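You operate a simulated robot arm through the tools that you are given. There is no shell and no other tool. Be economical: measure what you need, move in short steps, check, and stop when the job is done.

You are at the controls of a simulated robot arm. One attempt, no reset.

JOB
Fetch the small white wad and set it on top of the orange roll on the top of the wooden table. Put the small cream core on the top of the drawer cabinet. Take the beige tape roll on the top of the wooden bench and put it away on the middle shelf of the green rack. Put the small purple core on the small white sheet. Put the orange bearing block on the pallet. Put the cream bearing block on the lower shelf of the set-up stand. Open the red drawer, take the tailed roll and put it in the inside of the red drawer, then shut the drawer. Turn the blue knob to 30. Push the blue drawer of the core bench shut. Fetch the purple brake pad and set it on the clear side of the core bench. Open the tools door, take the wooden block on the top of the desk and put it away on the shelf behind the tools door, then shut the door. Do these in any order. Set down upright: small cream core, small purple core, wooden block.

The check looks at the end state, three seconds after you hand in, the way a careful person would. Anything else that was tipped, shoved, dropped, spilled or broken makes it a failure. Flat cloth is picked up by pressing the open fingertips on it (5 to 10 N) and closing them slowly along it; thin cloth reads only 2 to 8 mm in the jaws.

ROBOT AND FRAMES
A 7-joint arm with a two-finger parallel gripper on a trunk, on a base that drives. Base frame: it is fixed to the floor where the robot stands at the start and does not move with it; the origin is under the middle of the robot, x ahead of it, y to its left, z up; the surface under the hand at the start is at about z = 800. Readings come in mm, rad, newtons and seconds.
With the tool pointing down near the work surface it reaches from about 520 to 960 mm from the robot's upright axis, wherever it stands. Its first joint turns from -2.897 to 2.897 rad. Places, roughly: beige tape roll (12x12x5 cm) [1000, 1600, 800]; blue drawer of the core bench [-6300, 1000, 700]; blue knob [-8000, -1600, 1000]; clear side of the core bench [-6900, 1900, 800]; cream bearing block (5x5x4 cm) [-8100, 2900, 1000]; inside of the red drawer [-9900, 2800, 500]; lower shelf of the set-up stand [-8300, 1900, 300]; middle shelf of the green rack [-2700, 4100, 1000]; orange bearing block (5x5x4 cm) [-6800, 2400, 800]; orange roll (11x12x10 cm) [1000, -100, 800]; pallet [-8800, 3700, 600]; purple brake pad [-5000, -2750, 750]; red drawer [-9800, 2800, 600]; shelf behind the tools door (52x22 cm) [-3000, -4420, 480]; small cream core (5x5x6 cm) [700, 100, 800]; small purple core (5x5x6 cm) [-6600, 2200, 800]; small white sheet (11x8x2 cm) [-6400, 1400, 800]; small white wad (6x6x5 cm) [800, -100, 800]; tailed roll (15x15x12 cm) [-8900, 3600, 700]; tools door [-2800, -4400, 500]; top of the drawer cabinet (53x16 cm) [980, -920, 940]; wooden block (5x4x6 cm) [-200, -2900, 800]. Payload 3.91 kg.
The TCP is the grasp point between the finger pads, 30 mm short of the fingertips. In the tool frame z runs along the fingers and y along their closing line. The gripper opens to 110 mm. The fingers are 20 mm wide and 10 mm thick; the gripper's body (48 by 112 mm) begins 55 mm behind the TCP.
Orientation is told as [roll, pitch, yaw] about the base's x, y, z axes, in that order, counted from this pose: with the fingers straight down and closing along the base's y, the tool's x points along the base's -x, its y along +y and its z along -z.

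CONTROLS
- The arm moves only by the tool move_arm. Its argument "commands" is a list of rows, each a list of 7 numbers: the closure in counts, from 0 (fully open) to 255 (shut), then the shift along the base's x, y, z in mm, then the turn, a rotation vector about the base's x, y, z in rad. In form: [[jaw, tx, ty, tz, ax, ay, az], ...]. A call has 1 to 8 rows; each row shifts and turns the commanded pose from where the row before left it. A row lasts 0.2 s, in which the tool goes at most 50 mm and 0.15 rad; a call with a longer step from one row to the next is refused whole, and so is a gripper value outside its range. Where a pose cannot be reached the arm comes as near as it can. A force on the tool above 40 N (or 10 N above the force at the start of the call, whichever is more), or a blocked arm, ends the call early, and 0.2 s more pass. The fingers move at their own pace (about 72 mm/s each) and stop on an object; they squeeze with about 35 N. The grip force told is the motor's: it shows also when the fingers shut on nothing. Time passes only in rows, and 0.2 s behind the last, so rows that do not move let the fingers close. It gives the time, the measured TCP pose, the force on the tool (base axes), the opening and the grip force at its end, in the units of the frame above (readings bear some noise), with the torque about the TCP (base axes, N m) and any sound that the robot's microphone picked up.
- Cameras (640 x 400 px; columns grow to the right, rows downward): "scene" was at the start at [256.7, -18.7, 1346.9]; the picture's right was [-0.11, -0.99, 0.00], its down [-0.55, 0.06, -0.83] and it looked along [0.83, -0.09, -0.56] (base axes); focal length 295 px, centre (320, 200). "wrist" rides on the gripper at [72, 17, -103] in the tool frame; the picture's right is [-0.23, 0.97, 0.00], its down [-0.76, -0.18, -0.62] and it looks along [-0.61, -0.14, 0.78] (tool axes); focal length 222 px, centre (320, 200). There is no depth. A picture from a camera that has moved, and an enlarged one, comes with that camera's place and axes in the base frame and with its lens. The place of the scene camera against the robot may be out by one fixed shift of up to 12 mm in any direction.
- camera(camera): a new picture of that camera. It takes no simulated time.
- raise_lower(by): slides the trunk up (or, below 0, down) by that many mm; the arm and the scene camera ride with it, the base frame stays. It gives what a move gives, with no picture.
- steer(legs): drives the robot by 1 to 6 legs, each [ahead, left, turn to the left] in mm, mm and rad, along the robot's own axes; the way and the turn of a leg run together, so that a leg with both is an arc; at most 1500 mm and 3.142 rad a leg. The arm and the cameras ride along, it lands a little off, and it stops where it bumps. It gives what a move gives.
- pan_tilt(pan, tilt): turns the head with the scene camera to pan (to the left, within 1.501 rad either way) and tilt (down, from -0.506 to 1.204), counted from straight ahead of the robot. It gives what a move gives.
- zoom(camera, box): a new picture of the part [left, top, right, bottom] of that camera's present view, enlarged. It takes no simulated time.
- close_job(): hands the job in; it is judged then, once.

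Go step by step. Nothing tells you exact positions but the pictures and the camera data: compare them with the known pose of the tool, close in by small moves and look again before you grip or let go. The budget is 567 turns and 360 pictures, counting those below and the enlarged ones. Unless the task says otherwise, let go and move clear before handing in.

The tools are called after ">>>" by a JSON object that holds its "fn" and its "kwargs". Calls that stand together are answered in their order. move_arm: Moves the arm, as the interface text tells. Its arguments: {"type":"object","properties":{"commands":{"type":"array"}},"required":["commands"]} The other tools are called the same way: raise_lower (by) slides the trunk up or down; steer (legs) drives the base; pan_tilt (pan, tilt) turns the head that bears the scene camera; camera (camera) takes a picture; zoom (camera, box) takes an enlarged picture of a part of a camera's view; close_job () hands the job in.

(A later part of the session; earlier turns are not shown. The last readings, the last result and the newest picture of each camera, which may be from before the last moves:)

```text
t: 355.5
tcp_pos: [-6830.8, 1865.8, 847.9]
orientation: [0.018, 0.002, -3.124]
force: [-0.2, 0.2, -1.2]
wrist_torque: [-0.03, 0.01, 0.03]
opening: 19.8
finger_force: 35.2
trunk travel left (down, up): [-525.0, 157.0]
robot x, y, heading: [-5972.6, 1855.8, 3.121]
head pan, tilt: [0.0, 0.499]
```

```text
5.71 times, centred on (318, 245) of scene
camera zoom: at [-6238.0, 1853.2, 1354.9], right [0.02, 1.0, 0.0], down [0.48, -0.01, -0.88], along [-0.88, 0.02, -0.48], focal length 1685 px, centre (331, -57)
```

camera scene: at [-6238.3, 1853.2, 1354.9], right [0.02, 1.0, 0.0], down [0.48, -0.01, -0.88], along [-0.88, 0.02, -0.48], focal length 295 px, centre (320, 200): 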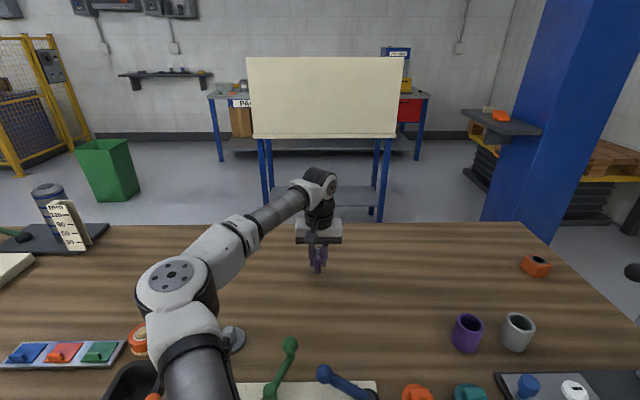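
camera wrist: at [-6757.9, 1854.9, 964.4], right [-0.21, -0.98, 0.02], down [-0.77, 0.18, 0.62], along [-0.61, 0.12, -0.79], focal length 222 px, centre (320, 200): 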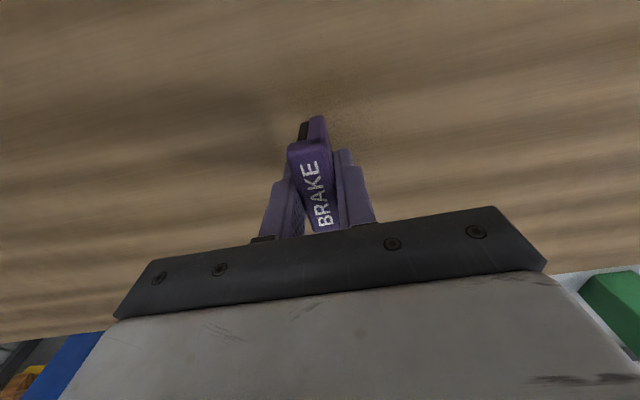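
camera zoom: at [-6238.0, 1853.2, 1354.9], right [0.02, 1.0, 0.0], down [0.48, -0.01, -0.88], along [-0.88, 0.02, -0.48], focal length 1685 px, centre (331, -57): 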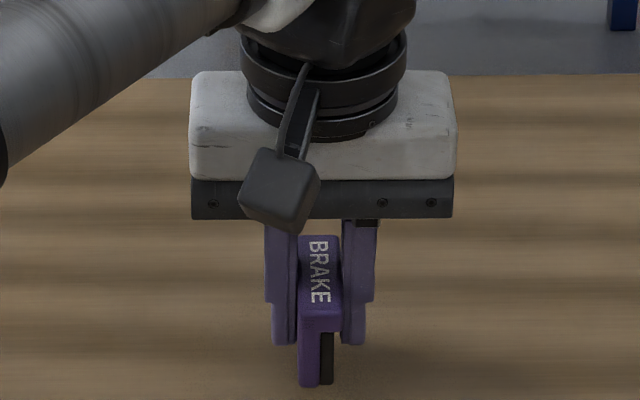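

>>> {"fn": "move_arm", "kwargs": {"commands": [[255, 0, 0, -2, 0, 0, 0], [255, 0, 0, -2, 0, 0, 0], [255, 0, 0, 0, 0, 0, 0]]}}

>>> {"fn": "move_arm", "kwargs": {"commands": [[255, 0, 0, -1.5, 0, 0, 0], [255, 0, 0, -1.5, 0, 0, 0], [255, 0, 0, 0, 0, 0, 0]]}}

>>> {"fn": "move_arm", "kwargs": {"commands": [[255, 0, 0, -1.5, 0, 0, 0], [255, 0, 0, -1.5, 0, 0, 0], [255, 0, 0, 0, 0, 0, 0]]}}

>>> {"fn": "zoom", "kwargs": {"camera": "scene", "box": [270, 210, 366, 280]}}

```text
t: 356.3
tcp_pos: [-6831.1, 1866.8, 843.9]
orientation: [0.018, 0.004, -3.125]
force: [1.0, 1.1, -0.7]
wrist_torque: [0.0, -0.03, -0.01]
opening: 19.6
finger_force: 34.8
trunk travel left (down, up): [-525.0, 157.0]
robot x, y, heading: [-5974.8, 1857.6, 3.129]
head pan, tilt: [0.0, 0.499]
```

```text
t: 357.1
tcp_pos: [-6830.5, 1866.0, 840.7]
orientation: [0.02, 0.006, -3.124]
force: [-0.5, -1.1, -1.1]
wrist_torque: [-0.03, 0.02, -0.03]
opening: 19.5
finger_force: 35.1
trunk travel left (down, up): [-525.0, 157.0]
robot x, y, heading: [-5974.3, 1857.8, 3.127]
head pan, tilt: [0.0, 0.499]
```

```text
t: 357.9
tcp_pos: [-6830.4, 1865.3, 837.9]
orientation: [0.019, 0.002, -3.126]
force: [-0.3, -0.5, -2.3]
wrist_torque: [0.0, 0.01, 0.02]
opening: 19.4
finger_force: 35.4
trunk travel left (down, up): [-525.0, 157.0]
robot x, y, heading: [-5978.0, 1858.0, 3.123]
head pan, tilt: [0.0, 0.499]
```

```text
5.71 times, centred on (318, 245) of scene
camera zoom: at [-6238.0, 1853.2, 1354.9], right [0.02, 1.0, 0.0], down [0.48, -0.01, -0.88], along [-0.88, 0.02, -0.48], focal length 1685 px, centre (331, -57)
```

zoom: 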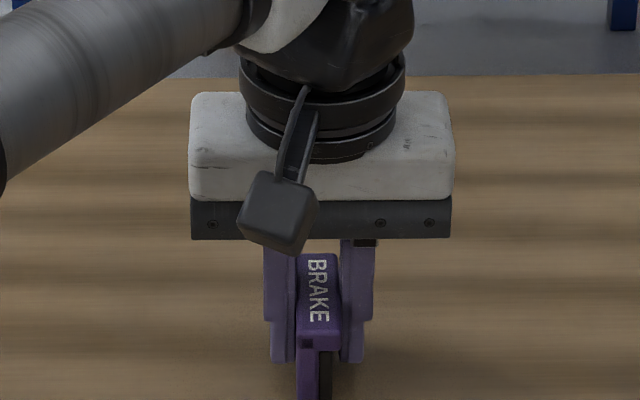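

>>> {"fn": "move_arm", "kwargs": {"commands": [[255, 0, 0, -1.5, 0, 0, 0], [255, 0, 0, -1.5, 0, 0, 0], [255, 0, 0, 0, 0, 0, 0]]}}

>>> {"fn": "move_arm", "kwargs": {"commands": [[255, 0, 0, -1.5, 0, 0, 0], [255, 0, 0, -1.5, 0, 0, 0], [255, 0, 0, 0, 0, 0, 0]]}}

>>> {"fn": "zoom", "kwargs": {"camera": "scene", "box": [270, 220, 366, 290]}}

```text
t: 358.7
tcp_pos: [-6830.1, 1866.6, 835.4]
orientation: [0.018, 0.004, -3.124]
force: [-0.1, 0.0, -2.1]
wrist_torque: [0.02, -0.01, -0.02]
opening: 19.2
finger_force: 35.2
trunk travel left (down, up): [-525.0, 157.0]
robot x, y, heading: [-5976.2, 1858.0, 3.124]
head pan, tilt: [0.0, 0.499]
```

```text
t: 359.5
tcp_pos: [-6830.2, 1866.4, 833.4]
orientation: [0.019, 0.003, -3.124]
force: [0.5, -0.2, 4.3]
wrist_torque: [0.03, -0.06, -0.01]
opening: 19.4
finger_force: 35.0
trunk travel left (down, up): [-525.0, 157.0]
robot x, y, heading: [-5975.5, 1858.0, 3.122]
head pan, tilt: [0.0, 0.499]
```

```text
5.71 times, centred on (318, 255) of scene
camera zoom: at [-6237.4, 1853.1, 1355.2], right [0.02, 1.0, 0.0], down [0.48, -0.01, -0.88], along [-0.88, 0.02, -0.48], focal length 1685 px, centre (331, -114)
```

zoom: 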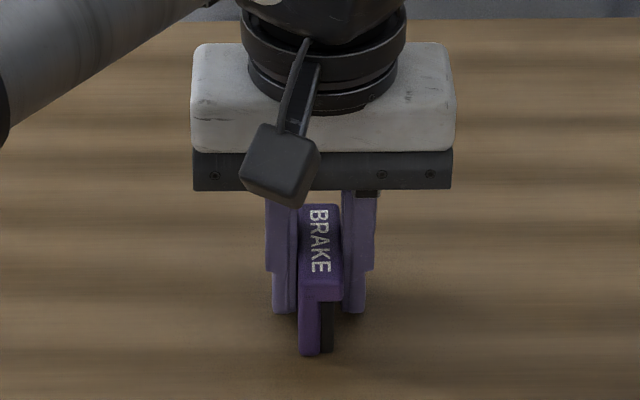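

Touching. I open and rise, then look for the orange block, purple core and sheet.

>>> {"fn": "move_arm", "kwargs": {"commands": [[200, 0, 0, 0, 0, 0, 0], [120, 0, 0, 0, 0, 0, 0], [60, 0, 0, 0, 0, 0, 0], [0, 0, 0, 20, 0, 0, 0], [0, 0, 0, 45, 0, 0, 0], [0, 0, 0, 45, 0, 0, 0], [0, 20, 40, 0, 0, 0, 0], [0, 20, 40, 0, 0, 0, 0]]}}

>>> {"fn": "camera", "kwargs": {"camera": "scene"}}

>>> {"fn": "camera", "kwargs": {"camera": "wrist"}}

```text
t: 361.3
tcp_pos: [-6789.0, 1948.0, 943.8]
orientation: [0.018, 0.003, -3.123]
force: [0.2, 0.1, -0.9]
wrist_torque: [0.0, 0.01, 0.02]
opening: 110.0
finger_force: 0.0
trunk travel left (down, up): [-525.0, 157.0]
robot x, y, heading: [-5975.0, 1859.6, 3.122]
head pan, tilt: [0.0, 0.499]
```

```text
224 pictures are left
camera scene: at [-6237.8, 1853.6, 1355.0], right [0.02, 1.0, 0.0], down [0.48, -0.01, -0.88], along [-0.88, 0.02, -0.48], focal length 295 px, centre (320, 200)
```

scene: 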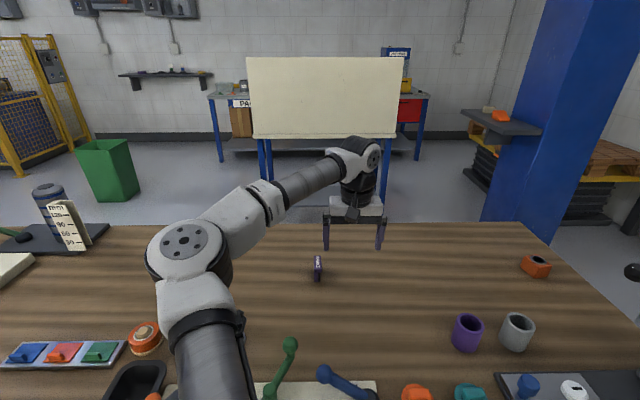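

```text
223 pictures are left
camera wrist: at [-6717.3, 1934.9, 1047.4], right [-0.21, -0.98, 0.02], down [-0.77, 0.17, 0.62], along [-0.61, 0.12, -0.79], focal length 222 px, centre (320, 200)
```

wrist: 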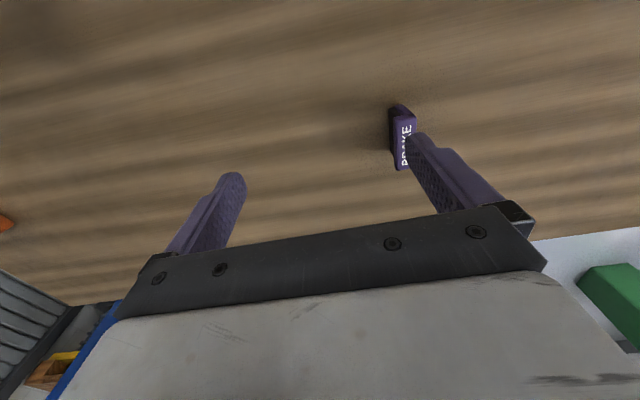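

Pad stands on the clear side. Now the purple core at about (-6641,2152): I move over it.

>>> {"fn": "move_arm", "kwargs": {"commands": [[0, 30, 39, 0, 0, 0, 0], [0, 30, 39, 0, 0, 0, 0], [0, 30, 39, 0, 0, 0, 0], [0, 30, 40, 0, 0, 0, 0], [0, 29, 43, 0, 0, 0, 0]]}}

>>> {"fn": "camera", "kwargs": {"camera": "wrist"}}

```text
refused: row 5 steps farther than a row can; nothing moved
```

```text
222 pictures are left
camera wrist: at [-6717.3, 1934.9, 1047.4], right [-0.21, -0.98, 0.02], down [-0.77, 0.17, 0.62], along [-0.61, 0.12, -0.79], focal length 222 px, centre (320, 200)
```

wrist: 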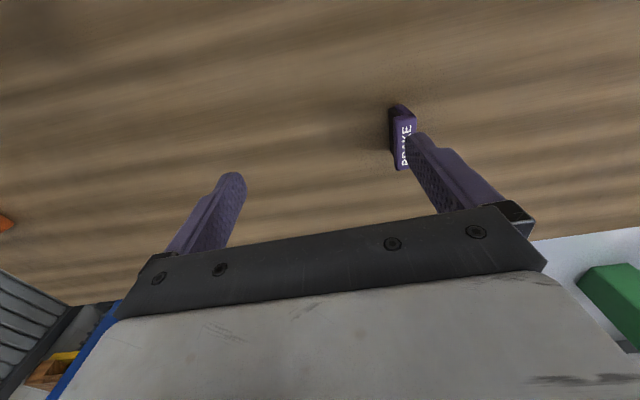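

>>> {"fn": "move_arm", "kwargs": {"commands": [[0, 30, 39, 0, 0, 0, 0], [0, 30, 39, 0, 0, 0, 0], [0, 30, 39, 0, 0, 0, 0], [0, 30, 39, 0, 0, 0, 0], [0, 29, 39, 0, 0, 0, 0]]}}

>>> {"fn": "camera", "kwargs": {"camera": "wrist"}}

```text
t: 362.5
tcp_pos: [-6642.2, 2138.9, 943.0]
orientation: [0.018, 0.004, -3.124]
force: [0.1, -0.1, -0.4]
wrist_torque: [0.01, -0.04, -0.01]
opening: 110.3
finger_force: 0.0
trunk travel left (down, up): [-525.0, 157.0]
robot x, y, heading: [-5978.7, 1862.8, 3.123]
head pan, tilt: [0.0, 0.499]
```

```text
221 pictures are left
camera wrist: at [-6569.5, 2126.5, 1045.2], right [-0.21, -0.98, 0.02], down [-0.77, 0.18, 0.62], along [-0.61, 0.12, -0.79], focal length 222 px, centre (320, 200)
```

wrist: 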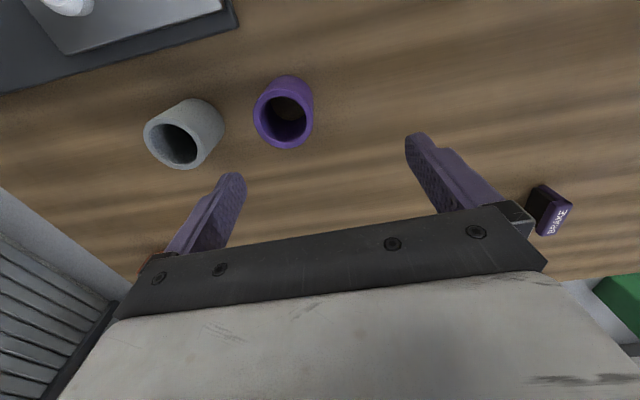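

>>> {"fn": "move_arm", "kwargs": {"commands": [[70, 18, 28, -20, 0, 0, 0], [70, 0, 0, -20, 0, 0, 0]]}}

>>> {"fn": "camera", "kwargs": {"camera": "wrist"}}

```text
t: 363.1
tcp_pos: [-6623.9, 2168.4, 900.5]
orientation: [0.019, 0.004, -3.123]
force: [0.2, -0.4, 0.1]
wrist_torque: [0.02, 0.01, 0.03]
opening: 79.8
finger_force: 0.0
trunk travel left (down, up): [-525.0, 157.0]
robot x, y, heading: [-5977.6, 1856.3, 3.125]
head pan, tilt: [0.0, 0.499]
```

```text
220 pictures are left
camera wrist: at [-6551.2, 2156.3, 1005.2], right [-0.21, -0.98, 0.02], down [-0.77, 0.18, 0.62], along [-0.61, 0.12, -0.79], focal length 222 px, centre (320, 200)
```

wrist: 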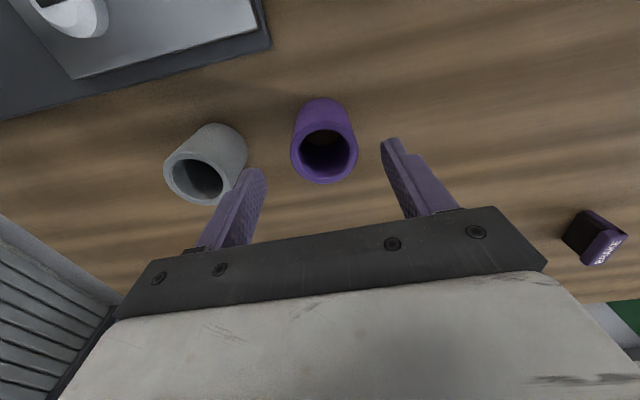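

>>> {"fn": "move_arm", "kwargs": {"commands": [[70, -1, -1, -35, 0, 0, 0], [70, 0, 0, -31, 0, 0, 0], [120, 0, 0, 0, 0, 0, 0], [150, 0, 0, 0, 0, 0, 0], [150, 0, 0, 0, 0, 0, 0]]}}

>>> {"fn": "camera", "kwargs": {"camera": "wrist"}}

```text
t: 364.3
tcp_pos: [-6625.1, 2169.2, 836.6]
orientation: [0.019, 0.002, -3.124]
force: [0.5, 0.2, 0.8]
wrist_torque: [0.01, 0.03, 0.0]
opening: 49.0
finger_force: 35.1
trunk travel left (down, up): [-525.0, 157.0]
robot x, y, heading: [-5971.8, 1857.8, 3.126]
head pan, tilt: [0.0, 0.499]
```

```text
219 pictures are left
camera wrist: at [-6552.4, 2156.2, 940.3], right [-0.21, -0.98, 0.02], down [-0.77, 0.18, 0.62], along [-0.61, 0.12, -0.79], focal length 222 px, centre (320, 200)
```

wrist: 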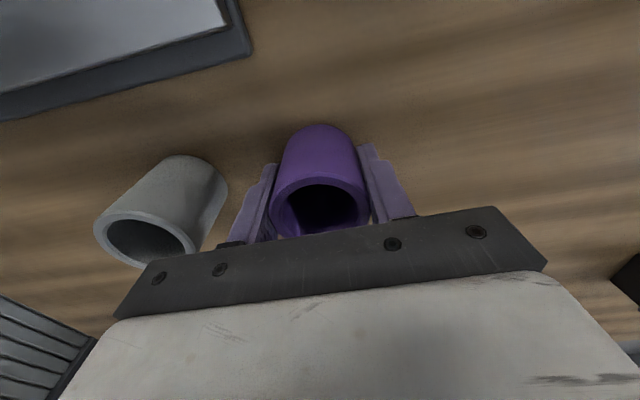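

>>> {"fn": "move_arm", "kwargs": {"commands": [[150, 0, 0, 45, 0, 0, 0], [150, 0, 0, 45, 0, 0, 0], [150, 0, -10, 45, 0, 0, 0], [150, 0, -47, 10, 0, 0, 0], [150, 0, -48, 0, 0, 0, 0], [150, 0, -48, 0, 0, 0, 0], [150, 0, -48, 0, 0, 0, 0], [150, 0, -48, 0, 0, 0, 0]]}}

>>> {"fn": "move_arm", "kwargs": {"commands": [[150, 0, -48, 0, 0, 0, 0], [150, 0, -48, 0, 0, 0, 0], [150, 0, -48, 0, 0, 0, 0], [150, 0, -48, 0, 0, 0, 0], [150, 0, -48, 0, 0, 0, 0], [150, 0, -48, 0, 0, 0, 0]]}}

>>> {"fn": "camera", "kwargs": {"camera": "wrist"}}

>>> {"fn": "camera", "kwargs": {"camera": "scene"}}

```text
t: 366.1
tcp_pos: [-6625.8, 1919.2, 978.2]
orientation: [0.019, 0.002, -3.125]
force: [0.2, -0.6, -0.4]
wrist_torque: [-0.03, 0.01, 0.03]
opening: 49.1
finger_force: 34.8
trunk travel left (down, up): [-525.0, 157.0]
robot x, y, heading: [-5972.9, 1856.2, 3.129]
head pan, tilt: [0.0, 0.499]
```

```text
t: 367.5
tcp_pos: [-6620.4, 1629.3, 981.2]
orientation: [0.018, 0.004, -3.123]
force: [0.1, -0.2, -0.3]
wrist_torque: [0.0, 0.02, -0.02]
opening: 48.9
finger_force: 34.9
trunk travel left (down, up): [-525.0, 157.0]
robot x, y, heading: [-5976.1, 1860.8, 3.125]
head pan, tilt: [0.0, 0.499]
```

```text
218 pictures are left
camera wrist: at [-6549.1, 1617.2, 1085.0], right [-0.21, -0.98, 0.02], down [-0.77, 0.18, 0.62], along [-0.61, 0.12, -0.79], focal length 222 px, centre (320, 200)
```

wrist: 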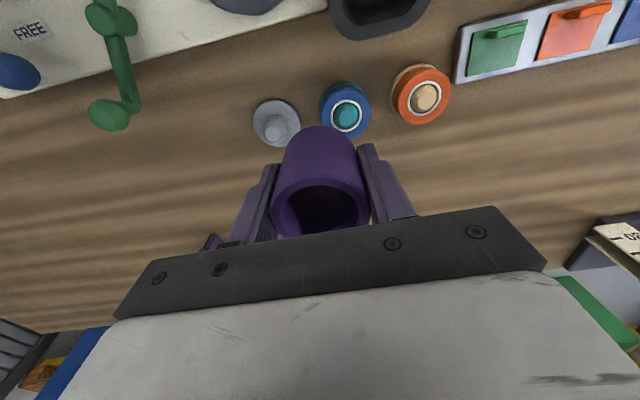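

```text
217 pictures are left
camera scene: at [-6237.8, 1853.0, 1355.0], right [0.02, 1.0, 0.0], down [0.48, -0.01, -0.88], along [-0.88, 0.02, -0.48], focal length 295 px, centre (320, 200)
```

scene: 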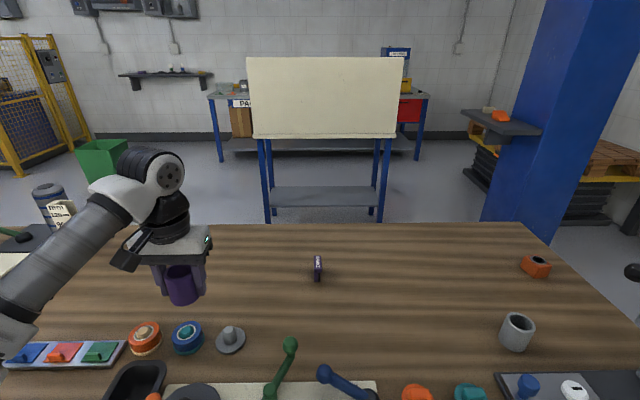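

>>> {"fn": "pan_tilt", "kwargs": {"pan": 0.7, "tilt": 0.85}}

>>> {"fn": "camera", "kwargs": {"camera": "scene"}}

```text
t: 368.6
tcp_pos: [-6621.2, 1630.2, 981.0]
orientation: [0.019, 0.006, -3.124]
force: [0.2, -0.2, -1.0]
wrist_torque: [-0.01, 0.02, 0.0]
opening: 49.0
finger_force: 35.0
trunk travel left (down, up): [-525.0, 157.0]
robot x, y, heading: [-5974.2, 1859.1, 3.122]
head pan, tilt: [0.7, 0.85]
```

```text
216 pictures are left
camera scene: at [-6207.7, 1802.3, 1325.0], right [-0.63, 0.78, 0.0], down [0.58, 0.47, -0.66], along [-0.51, -0.42, -0.75], focal length 295 px, centre (320, 200)
```

scene: 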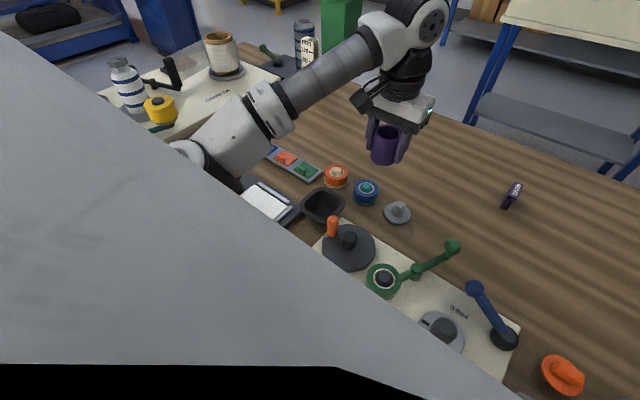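

>>> {"fn": "move_arm", "kwargs": {"commands": [[150, 10, -40, 0, 0, 0, 0], [150, 20, -40, 0, 0, 0, 0], [150, 25, -38, 0, 0, 0, 0], [150, 30, -36, 0, 0, 0, 0], [150, 30, -36, 0, 0, 0, 0]]}}

>>> {"fn": "camera", "kwargs": {"camera": "wrist"}}

>>> {"fn": "camera", "kwargs": {"camera": "scene"}}

```text
t: 369.8
tcp_pos: [-6513.4, 1499.0, 976.5]
orientation: [0.02, 0.004, -3.12]
force: [-0.3, 0.0, -0.3]
wrist_torque: [0.04, -0.06, 0.0]
opening: 49.0
finger_force: 34.6
out of reach, approached as far as the arm can: row 4, 5
trunk travel left (down, up): [-525.0, 157.0]
robot x, y, heading: [-5976.6, 1859.1, 3.123]
head pan, tilt: [0.7, 0.85]
```

```text
215 pictures are left
camera wrist: at [-6440.8, 1488.2, 1081.0], right [-0.2, -0.98, 0.02], down [-0.77, 0.17, 0.62], along [-0.61, 0.11, -0.79], focal length 222 px, centre (320, 200)
```

wrist: 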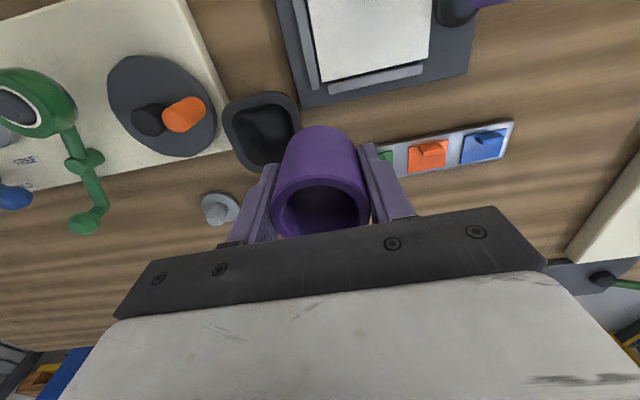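

```text
214 pictures are left
camera scene: at [-6207.6, 1802.2, 1325.0], right [-0.63, 0.78, 0.0], down [0.58, 0.47, -0.66], along [-0.51, -0.42, -0.75], focal length 295 px, centre (320, 200)
```

scene: 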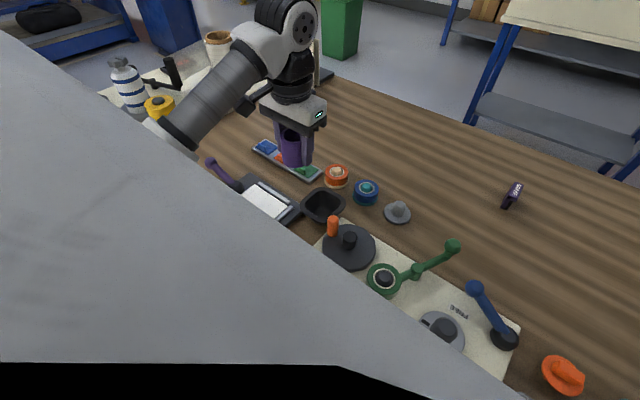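

Too near for that angle. I swing the arm to the middle and shift the base left and back so the sheet lies ahead.

>>> {"fn": "move_arm", "kwargs": {"commands": [[150, -15, 45, 5, 0, 0, 0], [150, -15, 45, 5, 0, 0, 0], [150, -15, 45, 5, 0, 0, 0], [150, -15, 45, 5, 0, 0, 0]]}}

>>> {"fn": "steer", "kwargs": {"legs": [[-110, 0, 0], [0, 260, 0]]}}

>>> {"fn": "camera", "kwargs": {"camera": "wrist"}}

>>> {"fn": "pan_tilt", "kwargs": {"pan": 0.1, "tilt": 0.7}}

>>> {"fn": "camera", "kwargs": {"camera": "scene"}}

```text
t: 370.8
tcp_pos: [-6573.0, 1683.5, 997.1]
orientation: [0.02, 0.005, -3.121]
force: [0.9, 0.7, -0.9]
wrist_torque: [0.0, -0.03, 0.0]
opening: 48.9
finger_force: 35.6
trunk travel left (down, up): [-525.0, 157.0]
robot x, y, heading: [-5973.2, 1855.7, 3.123]
head pan, tilt: [0.7, 0.85]
```

```text
t: 374.2
tcp_pos: [-6463.7, 1415.4, 997.8]
orientation: [0.019, 0.004, -3.12]
force: [0.5, 0.5, -0.1]
wrist_torque: [0.01, -0.04, 0.02]
opening: 49.2
finger_force: 35.2
trunk travel left (down, up): [-525.0, 157.0]
robot x, y, heading: [-5866.5, 1593.9, 3.127]
head pan, tilt: [0.7, 0.85]
```

```text
213 pictures are left
camera wrist: at [-6390.6, 1404.0, 1101.6], right [-0.21, -0.98, 0.02], down [-0.77, 0.17, 0.62], along [-0.61, 0.11, -0.79], focal length 222 px, centre (320, 200)
```

wrist: 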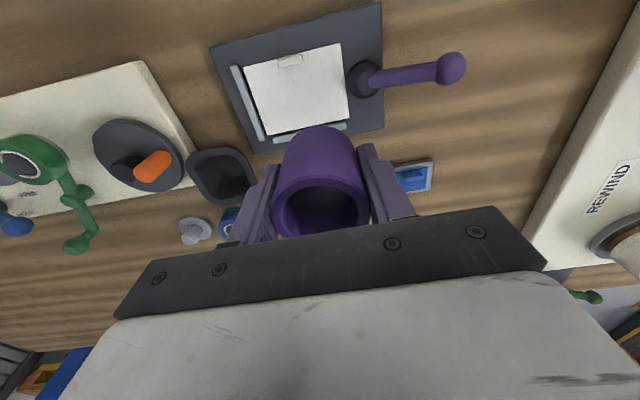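

```text
t: 375.2
tcp_pos: [-6463.2, 1416.0, 996.9]
orientation: [0.019, 0.003, -3.121]
force: [0.6, 1.0, -0.9]
wrist_torque: [-0.03, 0.01, 0.0]
opening: 49.3
finger_force: 34.4
trunk travel left (down, up): [-525.0, 157.0]
robot x, y, heading: [-5868.7, 1590.8, 3.126]
head pan, tilt: [0.099, 0.7]
```

```text
212 pictures are left
camera scene: at [-6123.9, 1579.4, 1337.2], right [-0.09, 1.0, 0.0], down [0.64, 0.06, -0.76], along [-0.76, -0.07, -0.64], focal length 295 px, centre (320, 200)
```

scene: 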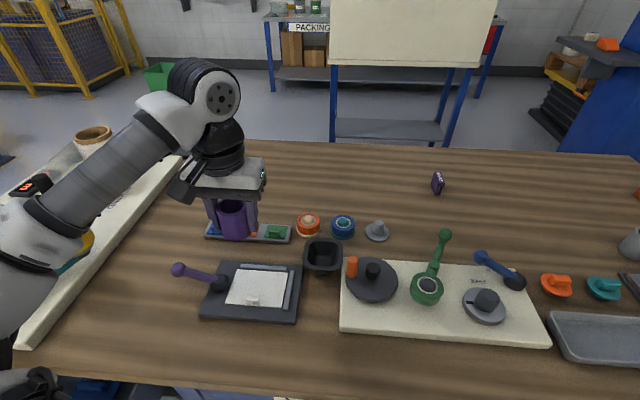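

Sheet centre is at about (-6449,1437). I move over it and lower.

>>> {"fn": "move_arm", "kwargs": {"commands": [[150, 6, 10, -35, 0, 0, 0], [150, 6, 11, -40, 0, 0, 0], [150, 0, 0, -30, 0, 0, 0]]}}

>>> {"fn": "camera", "kwargs": {"camera": "wrist"}}

>>> {"fn": "zoom", "kwargs": {"camera": "scene", "box": [170, 180, 330, 340]}}

```text
t: 376.0
tcp_pos: [-6449.9, 1435.2, 892.4]
orientation: [0.02, 0.002, -3.12]
force: [-0.2, 0.1, -0.9]
wrist_torque: [0.0, 0.03, 0.02]
opening: 49.2
finger_force: 34.7
trunk travel left (down, up): [-525.0, 157.0]
robot x, y, heading: [-5864.2, 1596.0, 3.13]
head pan, tilt: [0.099, 0.7]
```

```text
211 pictures are left
camera wrist: at [-6377.9, 1423.4, 996.0], right [-0.21, -0.98, 0.02], down [-0.77, 0.17, 0.62], along [-0.61, 0.11, -0.79], focal length 222 px, centre (320, 200)
```

wrist: 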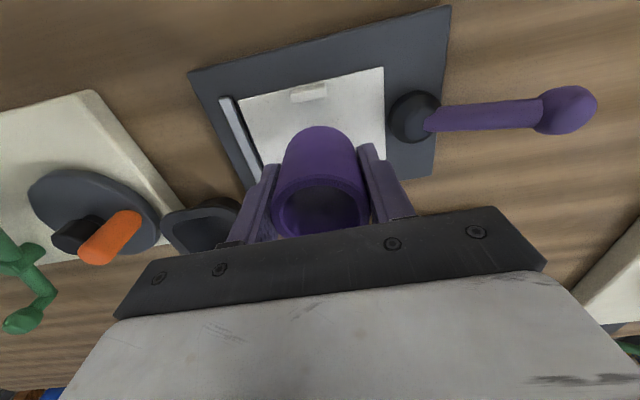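

```text
2.50 times, centred on (250, 260) of scene
camera zoom: at [-6124.0, 1579.4, 1337.3], right [-0.09, 1.0, 0.0], down [0.64, 0.06, -0.76], along [-0.76, -0.07, -0.64], focal length 737 px, centre (495, 50)
```

zoom: 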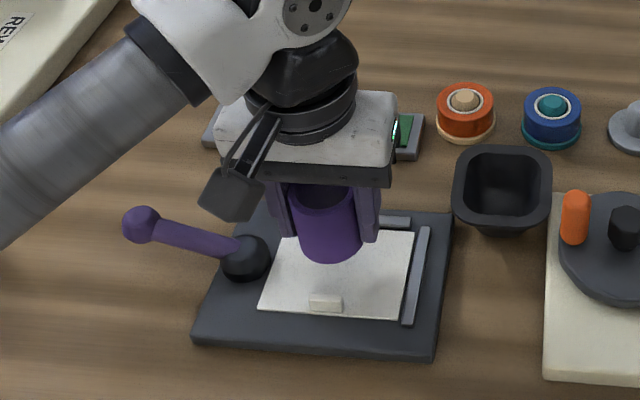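

>>> {"fn": "move_arm", "kwargs": {"commands": [[150, 0, 0, -15, 0, 0, 0], [150, 0, 0, -12, 0, 0, 0], [150, 0, 0, -5, 0, 0, 0], [150, 0, 0, 0, 0, 0, 0]]}}

>>> {"fn": "zoom", "kwargs": {"camera": "scene", "box": [200, 210, 310, 310]}}

```text
t: 377.0
tcp_pos: [-6449.8, 1436.3, 861.6]
orientation: [0.019, 0.004, -3.121]
force: [-1.5, 0.6, -0.3]
wrist_torque: [-0.01, 0.0, 0.04]
opening: 48.8
finger_force: 35.1
trunk travel left (down, up): [-525.0, 157.0]
robot x, y, heading: [-5867.6, 1593.4, 3.127]
head pan, tilt: [0.099, 0.7]
```

```text
4.00 times, centred on (255, 260) of scene
camera zoom: at [-6123.9, 1579.4, 1337.2], right [-0.09, 1.0, 0.0], down [0.64, 0.06, -0.76], along [-0.76, -0.07, -0.64], focal length 1180 px, centre (580, -40)
```

zoom: 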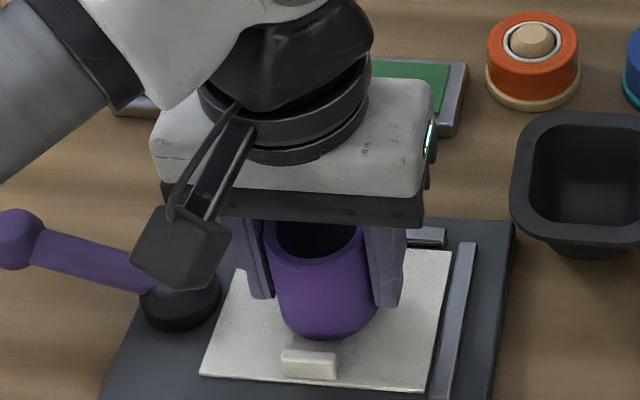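

>>> {"fn": "move_arm", "kwargs": {"commands": [[150, -4, 0, 0, 0, 0, 0], [150, 0, 0, -2, 0, 0, 0], [150, 0, 0, -2, 0, 0, 0], [150, 0, 0, 0, 0, 0, 0]]}}

>>> {"fn": "move_arm", "kwargs": {"commands": [[150, 0, 0, -1.5, 0, 0, 0], [150, 0, 0, -1.5, 0, 0, 0], [150, 0, 0, 0, 0, 0, 0]]}}

>>> {"fn": "move_arm", "kwargs": {"commands": [[150, 0, 0, -1.5, 0, 0, 0], [150, 0, 0, -1.5, 0, 0, 0], [150, 0, 0, 0, 0, 0, 0]]}}

>>> {"fn": "zoom", "kwargs": {"camera": "scene", "box": [200, 210, 310, 310]}}

```text
t: 378.0
tcp_pos: [-6455.0, 1438.2, 856.5]
orientation: [0.019, 0.003, -3.12]
force: [0.1, -0.2, -0.2]
wrist_torque: [0.0, 0.04, 0.0]
opening: 49.0
finger_force: 34.7
trunk travel left (down, up): [-525.0, 157.0]
robot x, y, heading: [-5866.8, 1595.0, 3.124]
head pan, tilt: [0.099, 0.7]
```

```text
t: 378.8
tcp_pos: [-6454.1, 1436.9, 854.5]
orientation: [0.017, 0.004, -3.121]
force: [-0.1, 0.5, -1.1]
wrist_torque: [0.01, 0.02, 0.01]
opening: 49.4
finger_force: 34.7
trunk travel left (down, up): [-525.0, 157.0]
robot x, y, heading: [-5868.0, 1594.9, 3.126]
head pan, tilt: [0.099, 0.7]
```

```text
t: 379.6
tcp_pos: [-6453.6, 1437.3, 852.8]
orientation: [0.019, 0.0, -3.117]
force: [-0.5, -2.8, 20.0]
wrist_torque: [0.19, -0.02, 0.02]
opening: 49.1
finger_force: 34.9
trunk travel left (down, up): [-525.0, 157.0]
robot x, y, heading: [-5869.1, 1592.2, 3.125]
head pan, tilt: [0.099, 0.7]
```

```text
4.00 times, centred on (255, 260) of scene
camera zoom: at [-6122.5, 1579.7, 1337.8], right [-0.09, 1.0, 0.0], down [0.64, 0.05, -0.77], along [-0.76, -0.07, -0.64], focal length 1180 px, centre (580, -40)
```

zoom: 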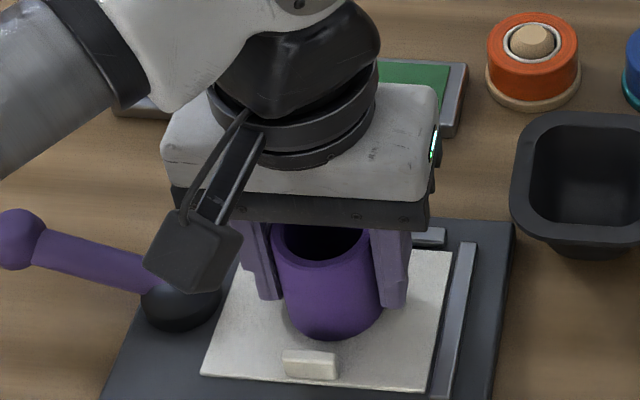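

Contact at 20 N on the sheet. I open modestly and lift away.

>>> {"fn": "move_arm", "kwargs": {"commands": [[150, 0, 0, 1.5, 0, 0, 0], [110, 0, 0, 0, 0, 0, 0], [90, 0, 0, 0, 0, 0, 0], [90, 0, 0, 0, 0, 0, 0], [90, 0, 0, 25, 0, 0, 0], [90, 0, 0, 40, 0, 0, 0], [60, 0, 0, 45, 0, 0, 0], [0, 0, 0, 30, 0, 0, 0]]}}

>>> {"fn": "zoom", "kwargs": {"camera": "scene", "box": [150, 170, 350, 330]}}

>>> {"fn": "camera", "kwargs": {"camera": "wrist"}}

```text
t: 381.4
tcp_pos: [-6455.6, 1436.4, 992.0]
orientation: [0.019, 0.004, -3.121]
force: [-0.5, 0.7, -0.1]
wrist_torque: [0.0, -0.01, 0.0]
opening: 110.1
finger_force: 0.1
trunk travel left (down, up): [-525.0, 157.0]
robot x, y, heading: [-5867.4, 1592.6, 3.126]
head pan, tilt: [0.099, 0.7]
```

```text
2.50 times, centred on (250, 250) of scene
camera zoom: at [-6123.8, 1579.5, 1337.2], right [-0.09, 1.0, 0.0], down [0.64, 0.06, -0.77], along [-0.76, -0.07, -0.64], focal length 737 px, centre (495, 75)
```

zoom: 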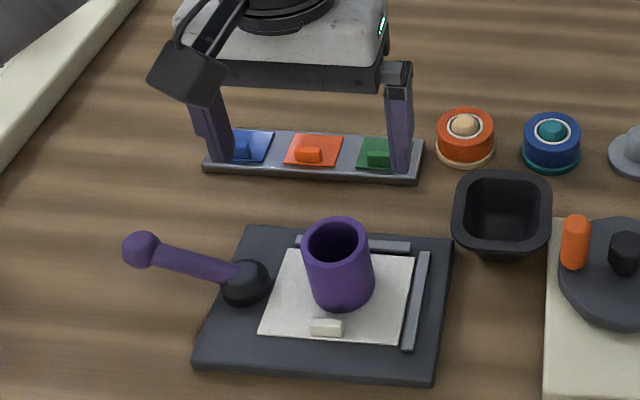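

```text
206 pictures are left
camera wrist: at [-6383.2, 1423.9, 1096.7], right [-0.21, -0.98, 0.02], down [-0.77, 0.17, 0.62], along [-0.61, 0.11, -0.79], focal length 222 px, centre (320, 200)
```

wrist: 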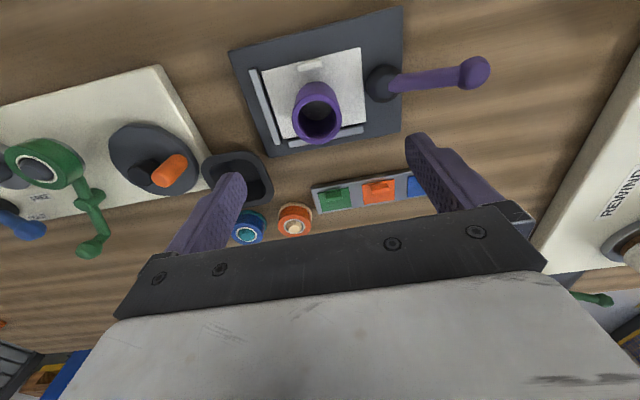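

Core stands on the sheet. Next the open blue drawer: I back off, go left and view its face.

>>> {"fn": "steer", "kwargs": {"legs": [[-400, 0, 0], [0, 480, 0]]}}

>>> {"fn": "pan_tilt", "kwargs": {"pan": 0.0, "tilt": 0.6}}

>>> {"fn": "camera", "kwargs": {"camera": "scene"}}

```text
t: 387.7
tcp_pos: [-6063.0, 949.8, 992.6]
orientation: [0.021, 0.003, -3.118]
force: [-0.8, 0.6, -0.1]
wrist_torque: [0.04, -0.02, -0.01]
opening: 109.9
finger_force: 0.1
trunk travel left (down, up): [-525.0, 157.0]
robot x, y, heading: [-5474.9, 1109.2, 3.124]
head pan, tilt: [0.099, 0.7]
```

```text
t: 388.4
tcp_pos: [-6064.0, 949.9, 992.1]
orientation: [0.021, 0.004, -3.118]
force: [-0.5, -0.6, 1.5]
wrist_torque: [-0.01, -0.02, 0.01]
opening: 109.9
finger_force: 0.0
trunk travel left (down, up): [-525.0, 157.0]
robot x, y, heading: [-5477.9, 1109.9, 3.131]
head pan, tilt: [0.0, 0.6]
```

```text
205 pictures are left
camera scene: at [-5736.4, 1102.6, 1345.8], right [0.01, 1.0, 0.0], down [0.57, -0.01, -0.82], along [-0.82, 0.01, -0.57], focal length 295 px, centre (320, 200)
```

scene: 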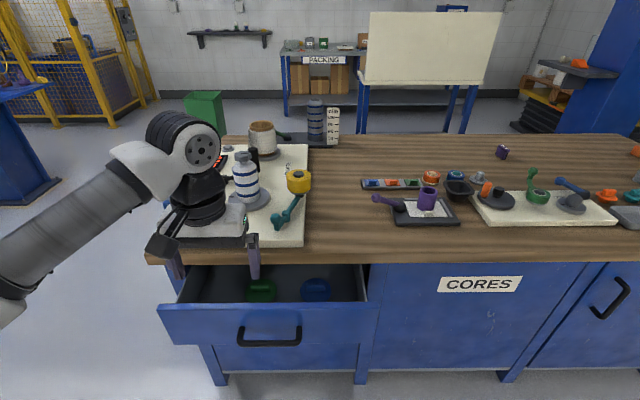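

Drawer is out about 100 mm, face at x≈-6176, z 560–740, handle z≈665. I pitch the tool forward, fingers shut, and lower to push above the handle.

>>> {"fn": "move_arm", "kwargs": {"commands": [[255, 0, 6, -17, 0, 0.134, 0], [255, 0, 6, -17, 0, 0.134, 0], [255, 0, 6, -17, 0, 0.134, 0], [255, 0, 6, -17, 0, 0.134, 0], [255, 0, 6, -17, 0, 0.134, 0], [255, 0, 5, -17, 0, 0.134, 0]]}}

>>> {"fn": "raise_lower", "kwargs": {"by": -155}}

>>> {"fn": "camera", "kwargs": {"camera": "scene"}}

>>> {"fn": "camera", "kwargs": {"camera": "wrist"}}

```text
t: 389.8
tcp_pos: [-6095.0, 964.4, 895.7]
orientation: [-0.009, -0.802, -3.106]
force: [-0.1, 0.5, -0.6]
wrist_torque: [0.0, 0.0, -0.02]
opening: 0.1
finger_force: 34.9
out of reach, approached as far as the arm can: row 5, 6
trunk travel left (down, up): [-525.0, 157.0]
robot x, y, heading: [-5478.6, 1108.0, 3.134]
head pan, tilt: [0.0, 0.6]
```

```text
t: 391.6
tcp_pos: [-6096.1, 965.8, 741.1]
orientation: [-0.01, -0.799, -3.106]
force: [0.2, -0.6, -0.2]
wrist_torque: [0.02, 0.02, 0.02]
opening: 0.1
finger_force: 34.9
trunk travel left (down, up): [-370.0, 312.0]
robot x, y, heading: [-5475.2, 1108.2, 3.134]
head pan, tilt: [0.0, 0.6]
```

```text
204 pictures are left
camera scene: at [-5736.3, 1102.7, 1191.0], right [0.01, 1.0, 0.0], down [0.56, -0.01, -0.83], along [-0.83, 0.01, -0.56], focal length 295 px, centre (320, 200)
```

scene: 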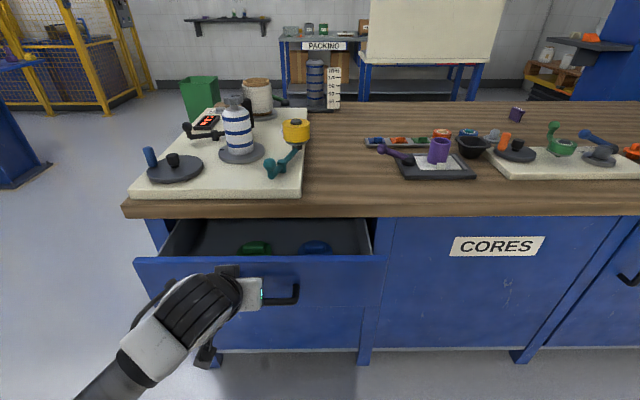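

```text
203 pictures are left
camera wrist: at [-5970.4, 952.8, 761.4], right [-0.13, -0.98, 0.16], down [-0.09, 0.17, 0.98], along [-0.99, 0.11, -0.11], focal length 222 px, centre (320, 200)
```

wrist: 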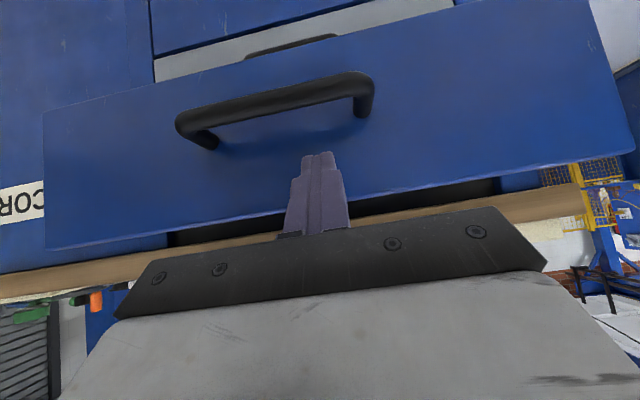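

>>> {"fn": "move_arm", "kwargs": {"commands": [[255, -20, 5, 0, 0, 0, 0], [255, -20, 5, 0, 0, 0, 0], [255, -15, 0, 0, 0, 0, 0], [255, -15, 0, 0, 0, 0, 0], [255, -15, 0, 0, 0, 0, 0], [255, -15, 0, 0, 0, 0, 0]]}}

>>> {"fn": "camera", "kwargs": {"camera": "wrist"}}

```text
t: 393.0
tcp_pos: [-6196.5, 975.5, 740.9]
orientation: [-0.006, -0.799, -3.106]
force: [-0.1, -0.5, -1.3]
wrist_torque: [-0.02, -0.02, -0.03]
opening: 0.1
finger_force: 34.6
trunk travel left (down, up): [-370.0, 312.0]
robot x, y, heading: [-5476.9, 1110.5, 3.134]
head pan, tilt: [0.0, 0.6]
```

```text
202 pictures are left
camera wrist: at [-6071.8, 962.1, 760.5], right [-0.13, -0.98, 0.16], down [-0.09, 0.17, 0.98], along [-0.99, 0.11, -0.11], focal length 222 px, centre (320, 200)
```

wrist: 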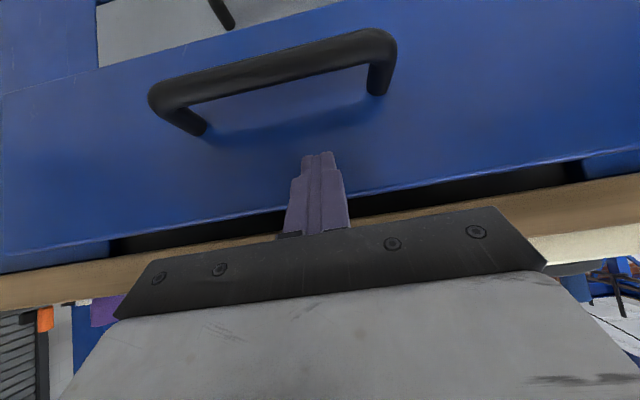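

>>> {"fn": "move_arm", "kwargs": {"commands": [[255, -12, 0, 0, 0, 0, 0], [255, -12, 0, 0, 0, 0, 0], [255, -12, 0, 0, 0, 0, 0], [255, -12, 0, 0, 0, 0, 0], [255, -12, 0, 0, 0, 0, 0], [255, -12, 0, 0, 0, 0, 0]]}}

>>> {"fn": "camera", "kwargs": {"camera": "wrist"}}

>>> {"fn": "camera", "kwargs": {"camera": "scene"}}

```text
t: 394.4
tcp_pos: [-6266.7, 975.2, 741.5]
orientation: [-0.008, -0.801, -3.107]
force: [-0.3, -0.4, 0.4]
wrist_torque: [0.0, -0.01, 0.03]
opening: 0.1
finger_force: 35.0
trunk travel left (down, up): [-370.0, 312.0]
robot x, y, heading: [-5477.8, 1106.6, 3.131]
head pan, tilt: [0.0, 0.6]
```

```text
201 pictures are left
camera wrist: at [-6142.5, 962.7, 760.2], right [-0.13, -0.98, 0.16], down [-0.09, 0.17, 0.98], along [-0.99, 0.11, -0.11], focal length 222 px, centre (320, 200)
```

wrist: 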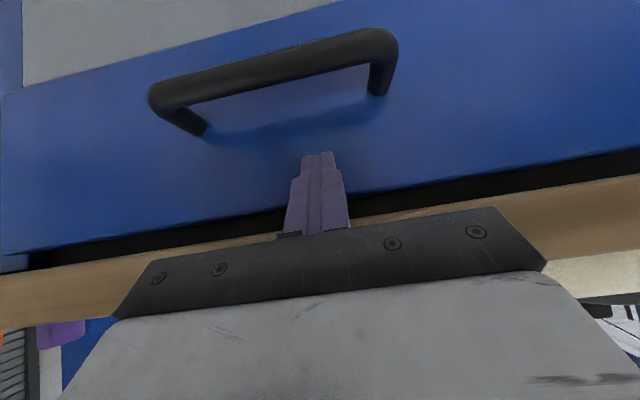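

```text
200 pictures are left
camera scene: at [-5736.5, 1102.7, 1190.8], right [0.01, 1.0, 0.0], down [0.56, -0.01, -0.83], along [-0.82, 0.01, -0.56], focal length 295 px, centre (320, 200)
```

scene: 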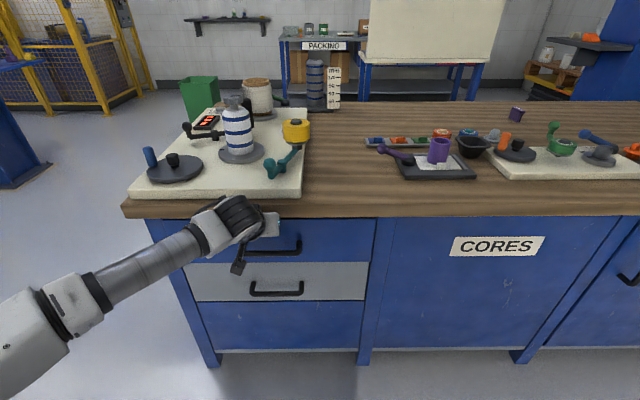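

The drawer is moving in. I keep pushing until it stops.

>>> {"fn": "move_arm", "kwargs": {"commands": [[255, -8, 0, 0, 0, 0, 0], [255, -8, 0, 0, 0, 0, 0], [255, -8, 0, 0, 0, 0, 0], [255, -8, 0, 0, 0, 0, 0], [255, -8, 0, 0, 0, 0, 0], [255, -8, 0, 0, 0, 0, 0], [255, -8, 0, 0, 0, 0, 0]]}}

>>> {"fn": "camera", "kwargs": {"camera": "scene"}}

>>> {"fn": "camera", "kwargs": {"camera": "wrist"}}

```text
t: 395.1
tcp_pos: [-6282.3, 975.0, 740.0]
orientation: [-0.007, -0.789, -3.105]
force: [16.4, 0.3, 5.9]
wrist_torque: [0.03, -0.09, -0.03]
opening: 0.1
finger_force: 35.0
trunk travel left (down, up): [-370.0, 312.0]
robot x, y, heading: [-5474.6, 1109.7, 3.13]
head pan, tilt: [0.0, 0.6]
stopped in row 3: the force on the tool passed its limit at 56 N (the readings are from after the stop); the commanded pose is now the measured one
```

```text
199 pictures are left
camera scene: at [-5734.3, 1102.5, 1191.4], right [0.01, 1.0, 0.0], down [0.56, -0.01, -0.83], along [-0.83, 0.01, -0.56], focal length 295 px, centre (320, 200)
```

scene: 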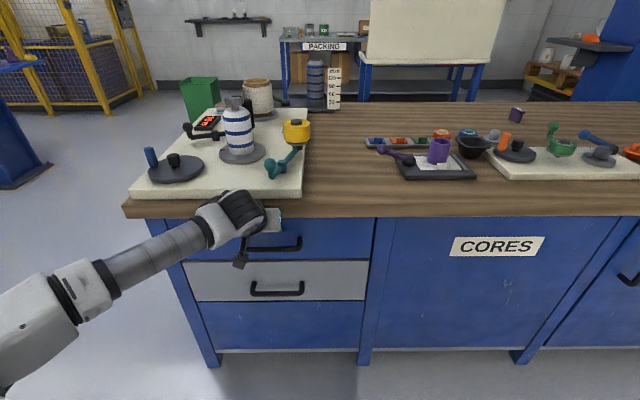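

```text
198 pictures are left
camera wrist: at [-6156.5, 963.2, 761.0], right [-0.13, -0.98, 0.16], down [-0.1, 0.17, 0.98], along [-0.99, 0.11, -0.12], focal length 222 px, centre (320, 200)
```

wrist: 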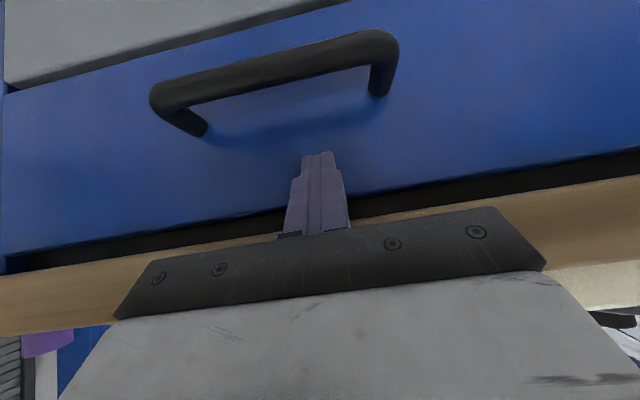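

Drawer hit its stop. I withdraw and check that it is flush.

>>> {"fn": "move_arm", "kwargs": {"commands": [[255, 30, 0, 0, 0, 0, 0], [255, 40, 0, 10, 0, 0, 0], [255, 40, 0, 10, 0, 0, 0], [255, 20, 0, 10, 0, 0, 0]]}}

>>> {"fn": "steer", "kwargs": {"legs": [[-150, 0, 0]]}}

>>> {"fn": "pan_tilt", "kwargs": {"pan": 0.1, "tilt": 0.45}}

>>> {"fn": "camera", "kwargs": {"camera": "scene"}}

```text
t: 396.1
tcp_pos: [-6152.0, 973.3, 768.9]
orientation: [-0.009, -0.788, -3.106]
force: [-0.4, 0.0, 0.0]
wrist_torque: [0.0, -0.02, -0.01]
opening: 0.0
finger_force: 34.9
trunk travel left (down, up): [-370.0, 312.0]
robot x, y, heading: [-5475.5, 1105.0, 3.127]
head pan, tilt: [0.0, 0.6]
```

```text
t: 397.5
tcp_pos: [-6006.5, 972.1, 768.2]
orientation: [-0.008, -0.788, -3.104]
force: [0.6, 0.2, 0.5]
wrist_torque: [0.01, -0.03, -0.01]
opening: 0.0
finger_force: 35.6
trunk travel left (down, up): [-370.0, 312.0]
robot x, y, heading: [-5329.2, 1107.0, 3.135]
head pan, tilt: [0.0, 0.6]
```

```text
t: 398.2
tcp_pos: [-6006.4, 971.7, 767.5]
orientation: [-0.008, -0.787, -3.104]
force: [-0.1, -0.2, 0.1]
wrist_torque: [0.06, 0.0, 0.01]
opening: 0.2
finger_force: 34.7
trunk travel left (down, up): [-370.0, 312.0]
robot x, y, heading: [-5328.1, 1107.4, 3.13]
head pan, tilt: [0.099, 0.45]
```

```text
197 pictures are left
camera scene: at [-5592.7, 1091.6, 1204.4], right [-0.09, 1.0, 0.0], down [0.43, 0.04, -0.9], along [-0.9, -0.08, -0.44], focal length 295 px, centre (320, 200)
```

scene: 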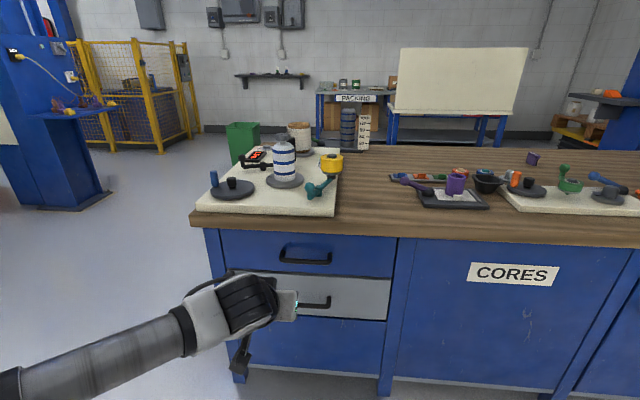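

Drawer is shut and flush. Next the orange bearing block: I raise, point the tool down and drive to the bench's right part.

>>> {"fn": "raise_lower", "kwargs": {"by": 155}}

>>> {"fn": "move_arm", "kwargs": {"commands": [[0, 5, 0, 20, 0, -0.132, 0], [0, 5, 0, 20, 0, -0.132, 0], [0, 5, 0, 20, 0, -0.132, 0], [0, 5, 0, 20, 0, -0.132, 0], [0, 5, 0, 20, 0, -0.132, 0], [0, 5, 0, 20, 0, -0.13, 0]]}}

>>> {"fn": "steer", "kwargs": {"legs": [[0, -1200, 0], [590, 0, 0]]}}

>>> {"fn": "pan_tilt", "kwargs": {"pan": 0.0, "tilt": 0.6}}

>>> {"fn": "camera", "kwargs": {"camera": "scene"}}

```text
t: 400.0
tcp_pos: [-6008.0, 970.7, 922.2]
orientation: [-0.007, -0.787, -3.104]
force: [0.3, -1.0, 0.4]
wrist_torque: [-0.01, -0.01, 0.01]
opening: 0.1
finger_force: 34.5
trunk travel left (down, up): [-525.0, 157.0]
robot x, y, heading: [-5326.7, 1109.4, 3.135]
head pan, tilt: [0.099, 0.45]
```

```text
t: 401.4
tcp_pos: [-5976.8, 973.0, 1041.6]
orientation: [0.019, 0.008, -3.117]
force: [0.9, 0.3, -0.5]
wrist_torque: [-0.01, -0.03, 0.02]
opening: 110.0
finger_force: 0.1
trunk travel left (down, up): [-525.0, 157.0]
robot x, y, heading: [-5330.6, 1104.7, 3.133]
head pan, tilt: [0.099, 0.45]
```

```text
t: 413.8
tcp_pos: [-6560.1, 2178.7, 1042.4]
orientation: [0.02, 0.001, -3.13]
force: [0.5, 0.4, 0.6]
wrist_torque: [0.01, 0.03, 0.01]
opening: 110.1
finger_force: 0.0
trunk travel left (down, up): [-525.0, 157.0]
robot x, y, heading: [-5911.4, 2308.6, 3.122]
head pan, tilt: [0.099, 0.45]
```

```text
t: 414.5
tcp_pos: [-6559.8, 2179.2, 1041.0]
orientation: [0.018, 0.001, -3.129]
force: [0.0, -0.3, 0.0]
wrist_torque: [-0.02, -0.01, 0.0]
opening: 110.0
finger_force: 0.0
trunk travel left (down, up): [-525.0, 157.0]
robot x, y, heading: [-5910.0, 2304.4, 3.123]
head pan, tilt: [0.0, 0.6]
```

```text
196 pictures are left
camera scene: at [-6171.0, 2302.6, 1345.9], right [0.02, 1.0, 0.0], down [0.56, -0.01, -0.83], along [-0.83, 0.02, -0.56], focal length 295 px, centre (320, 200)
```

scene: 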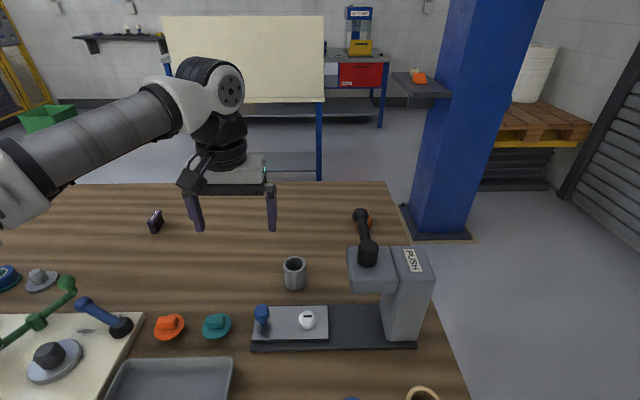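

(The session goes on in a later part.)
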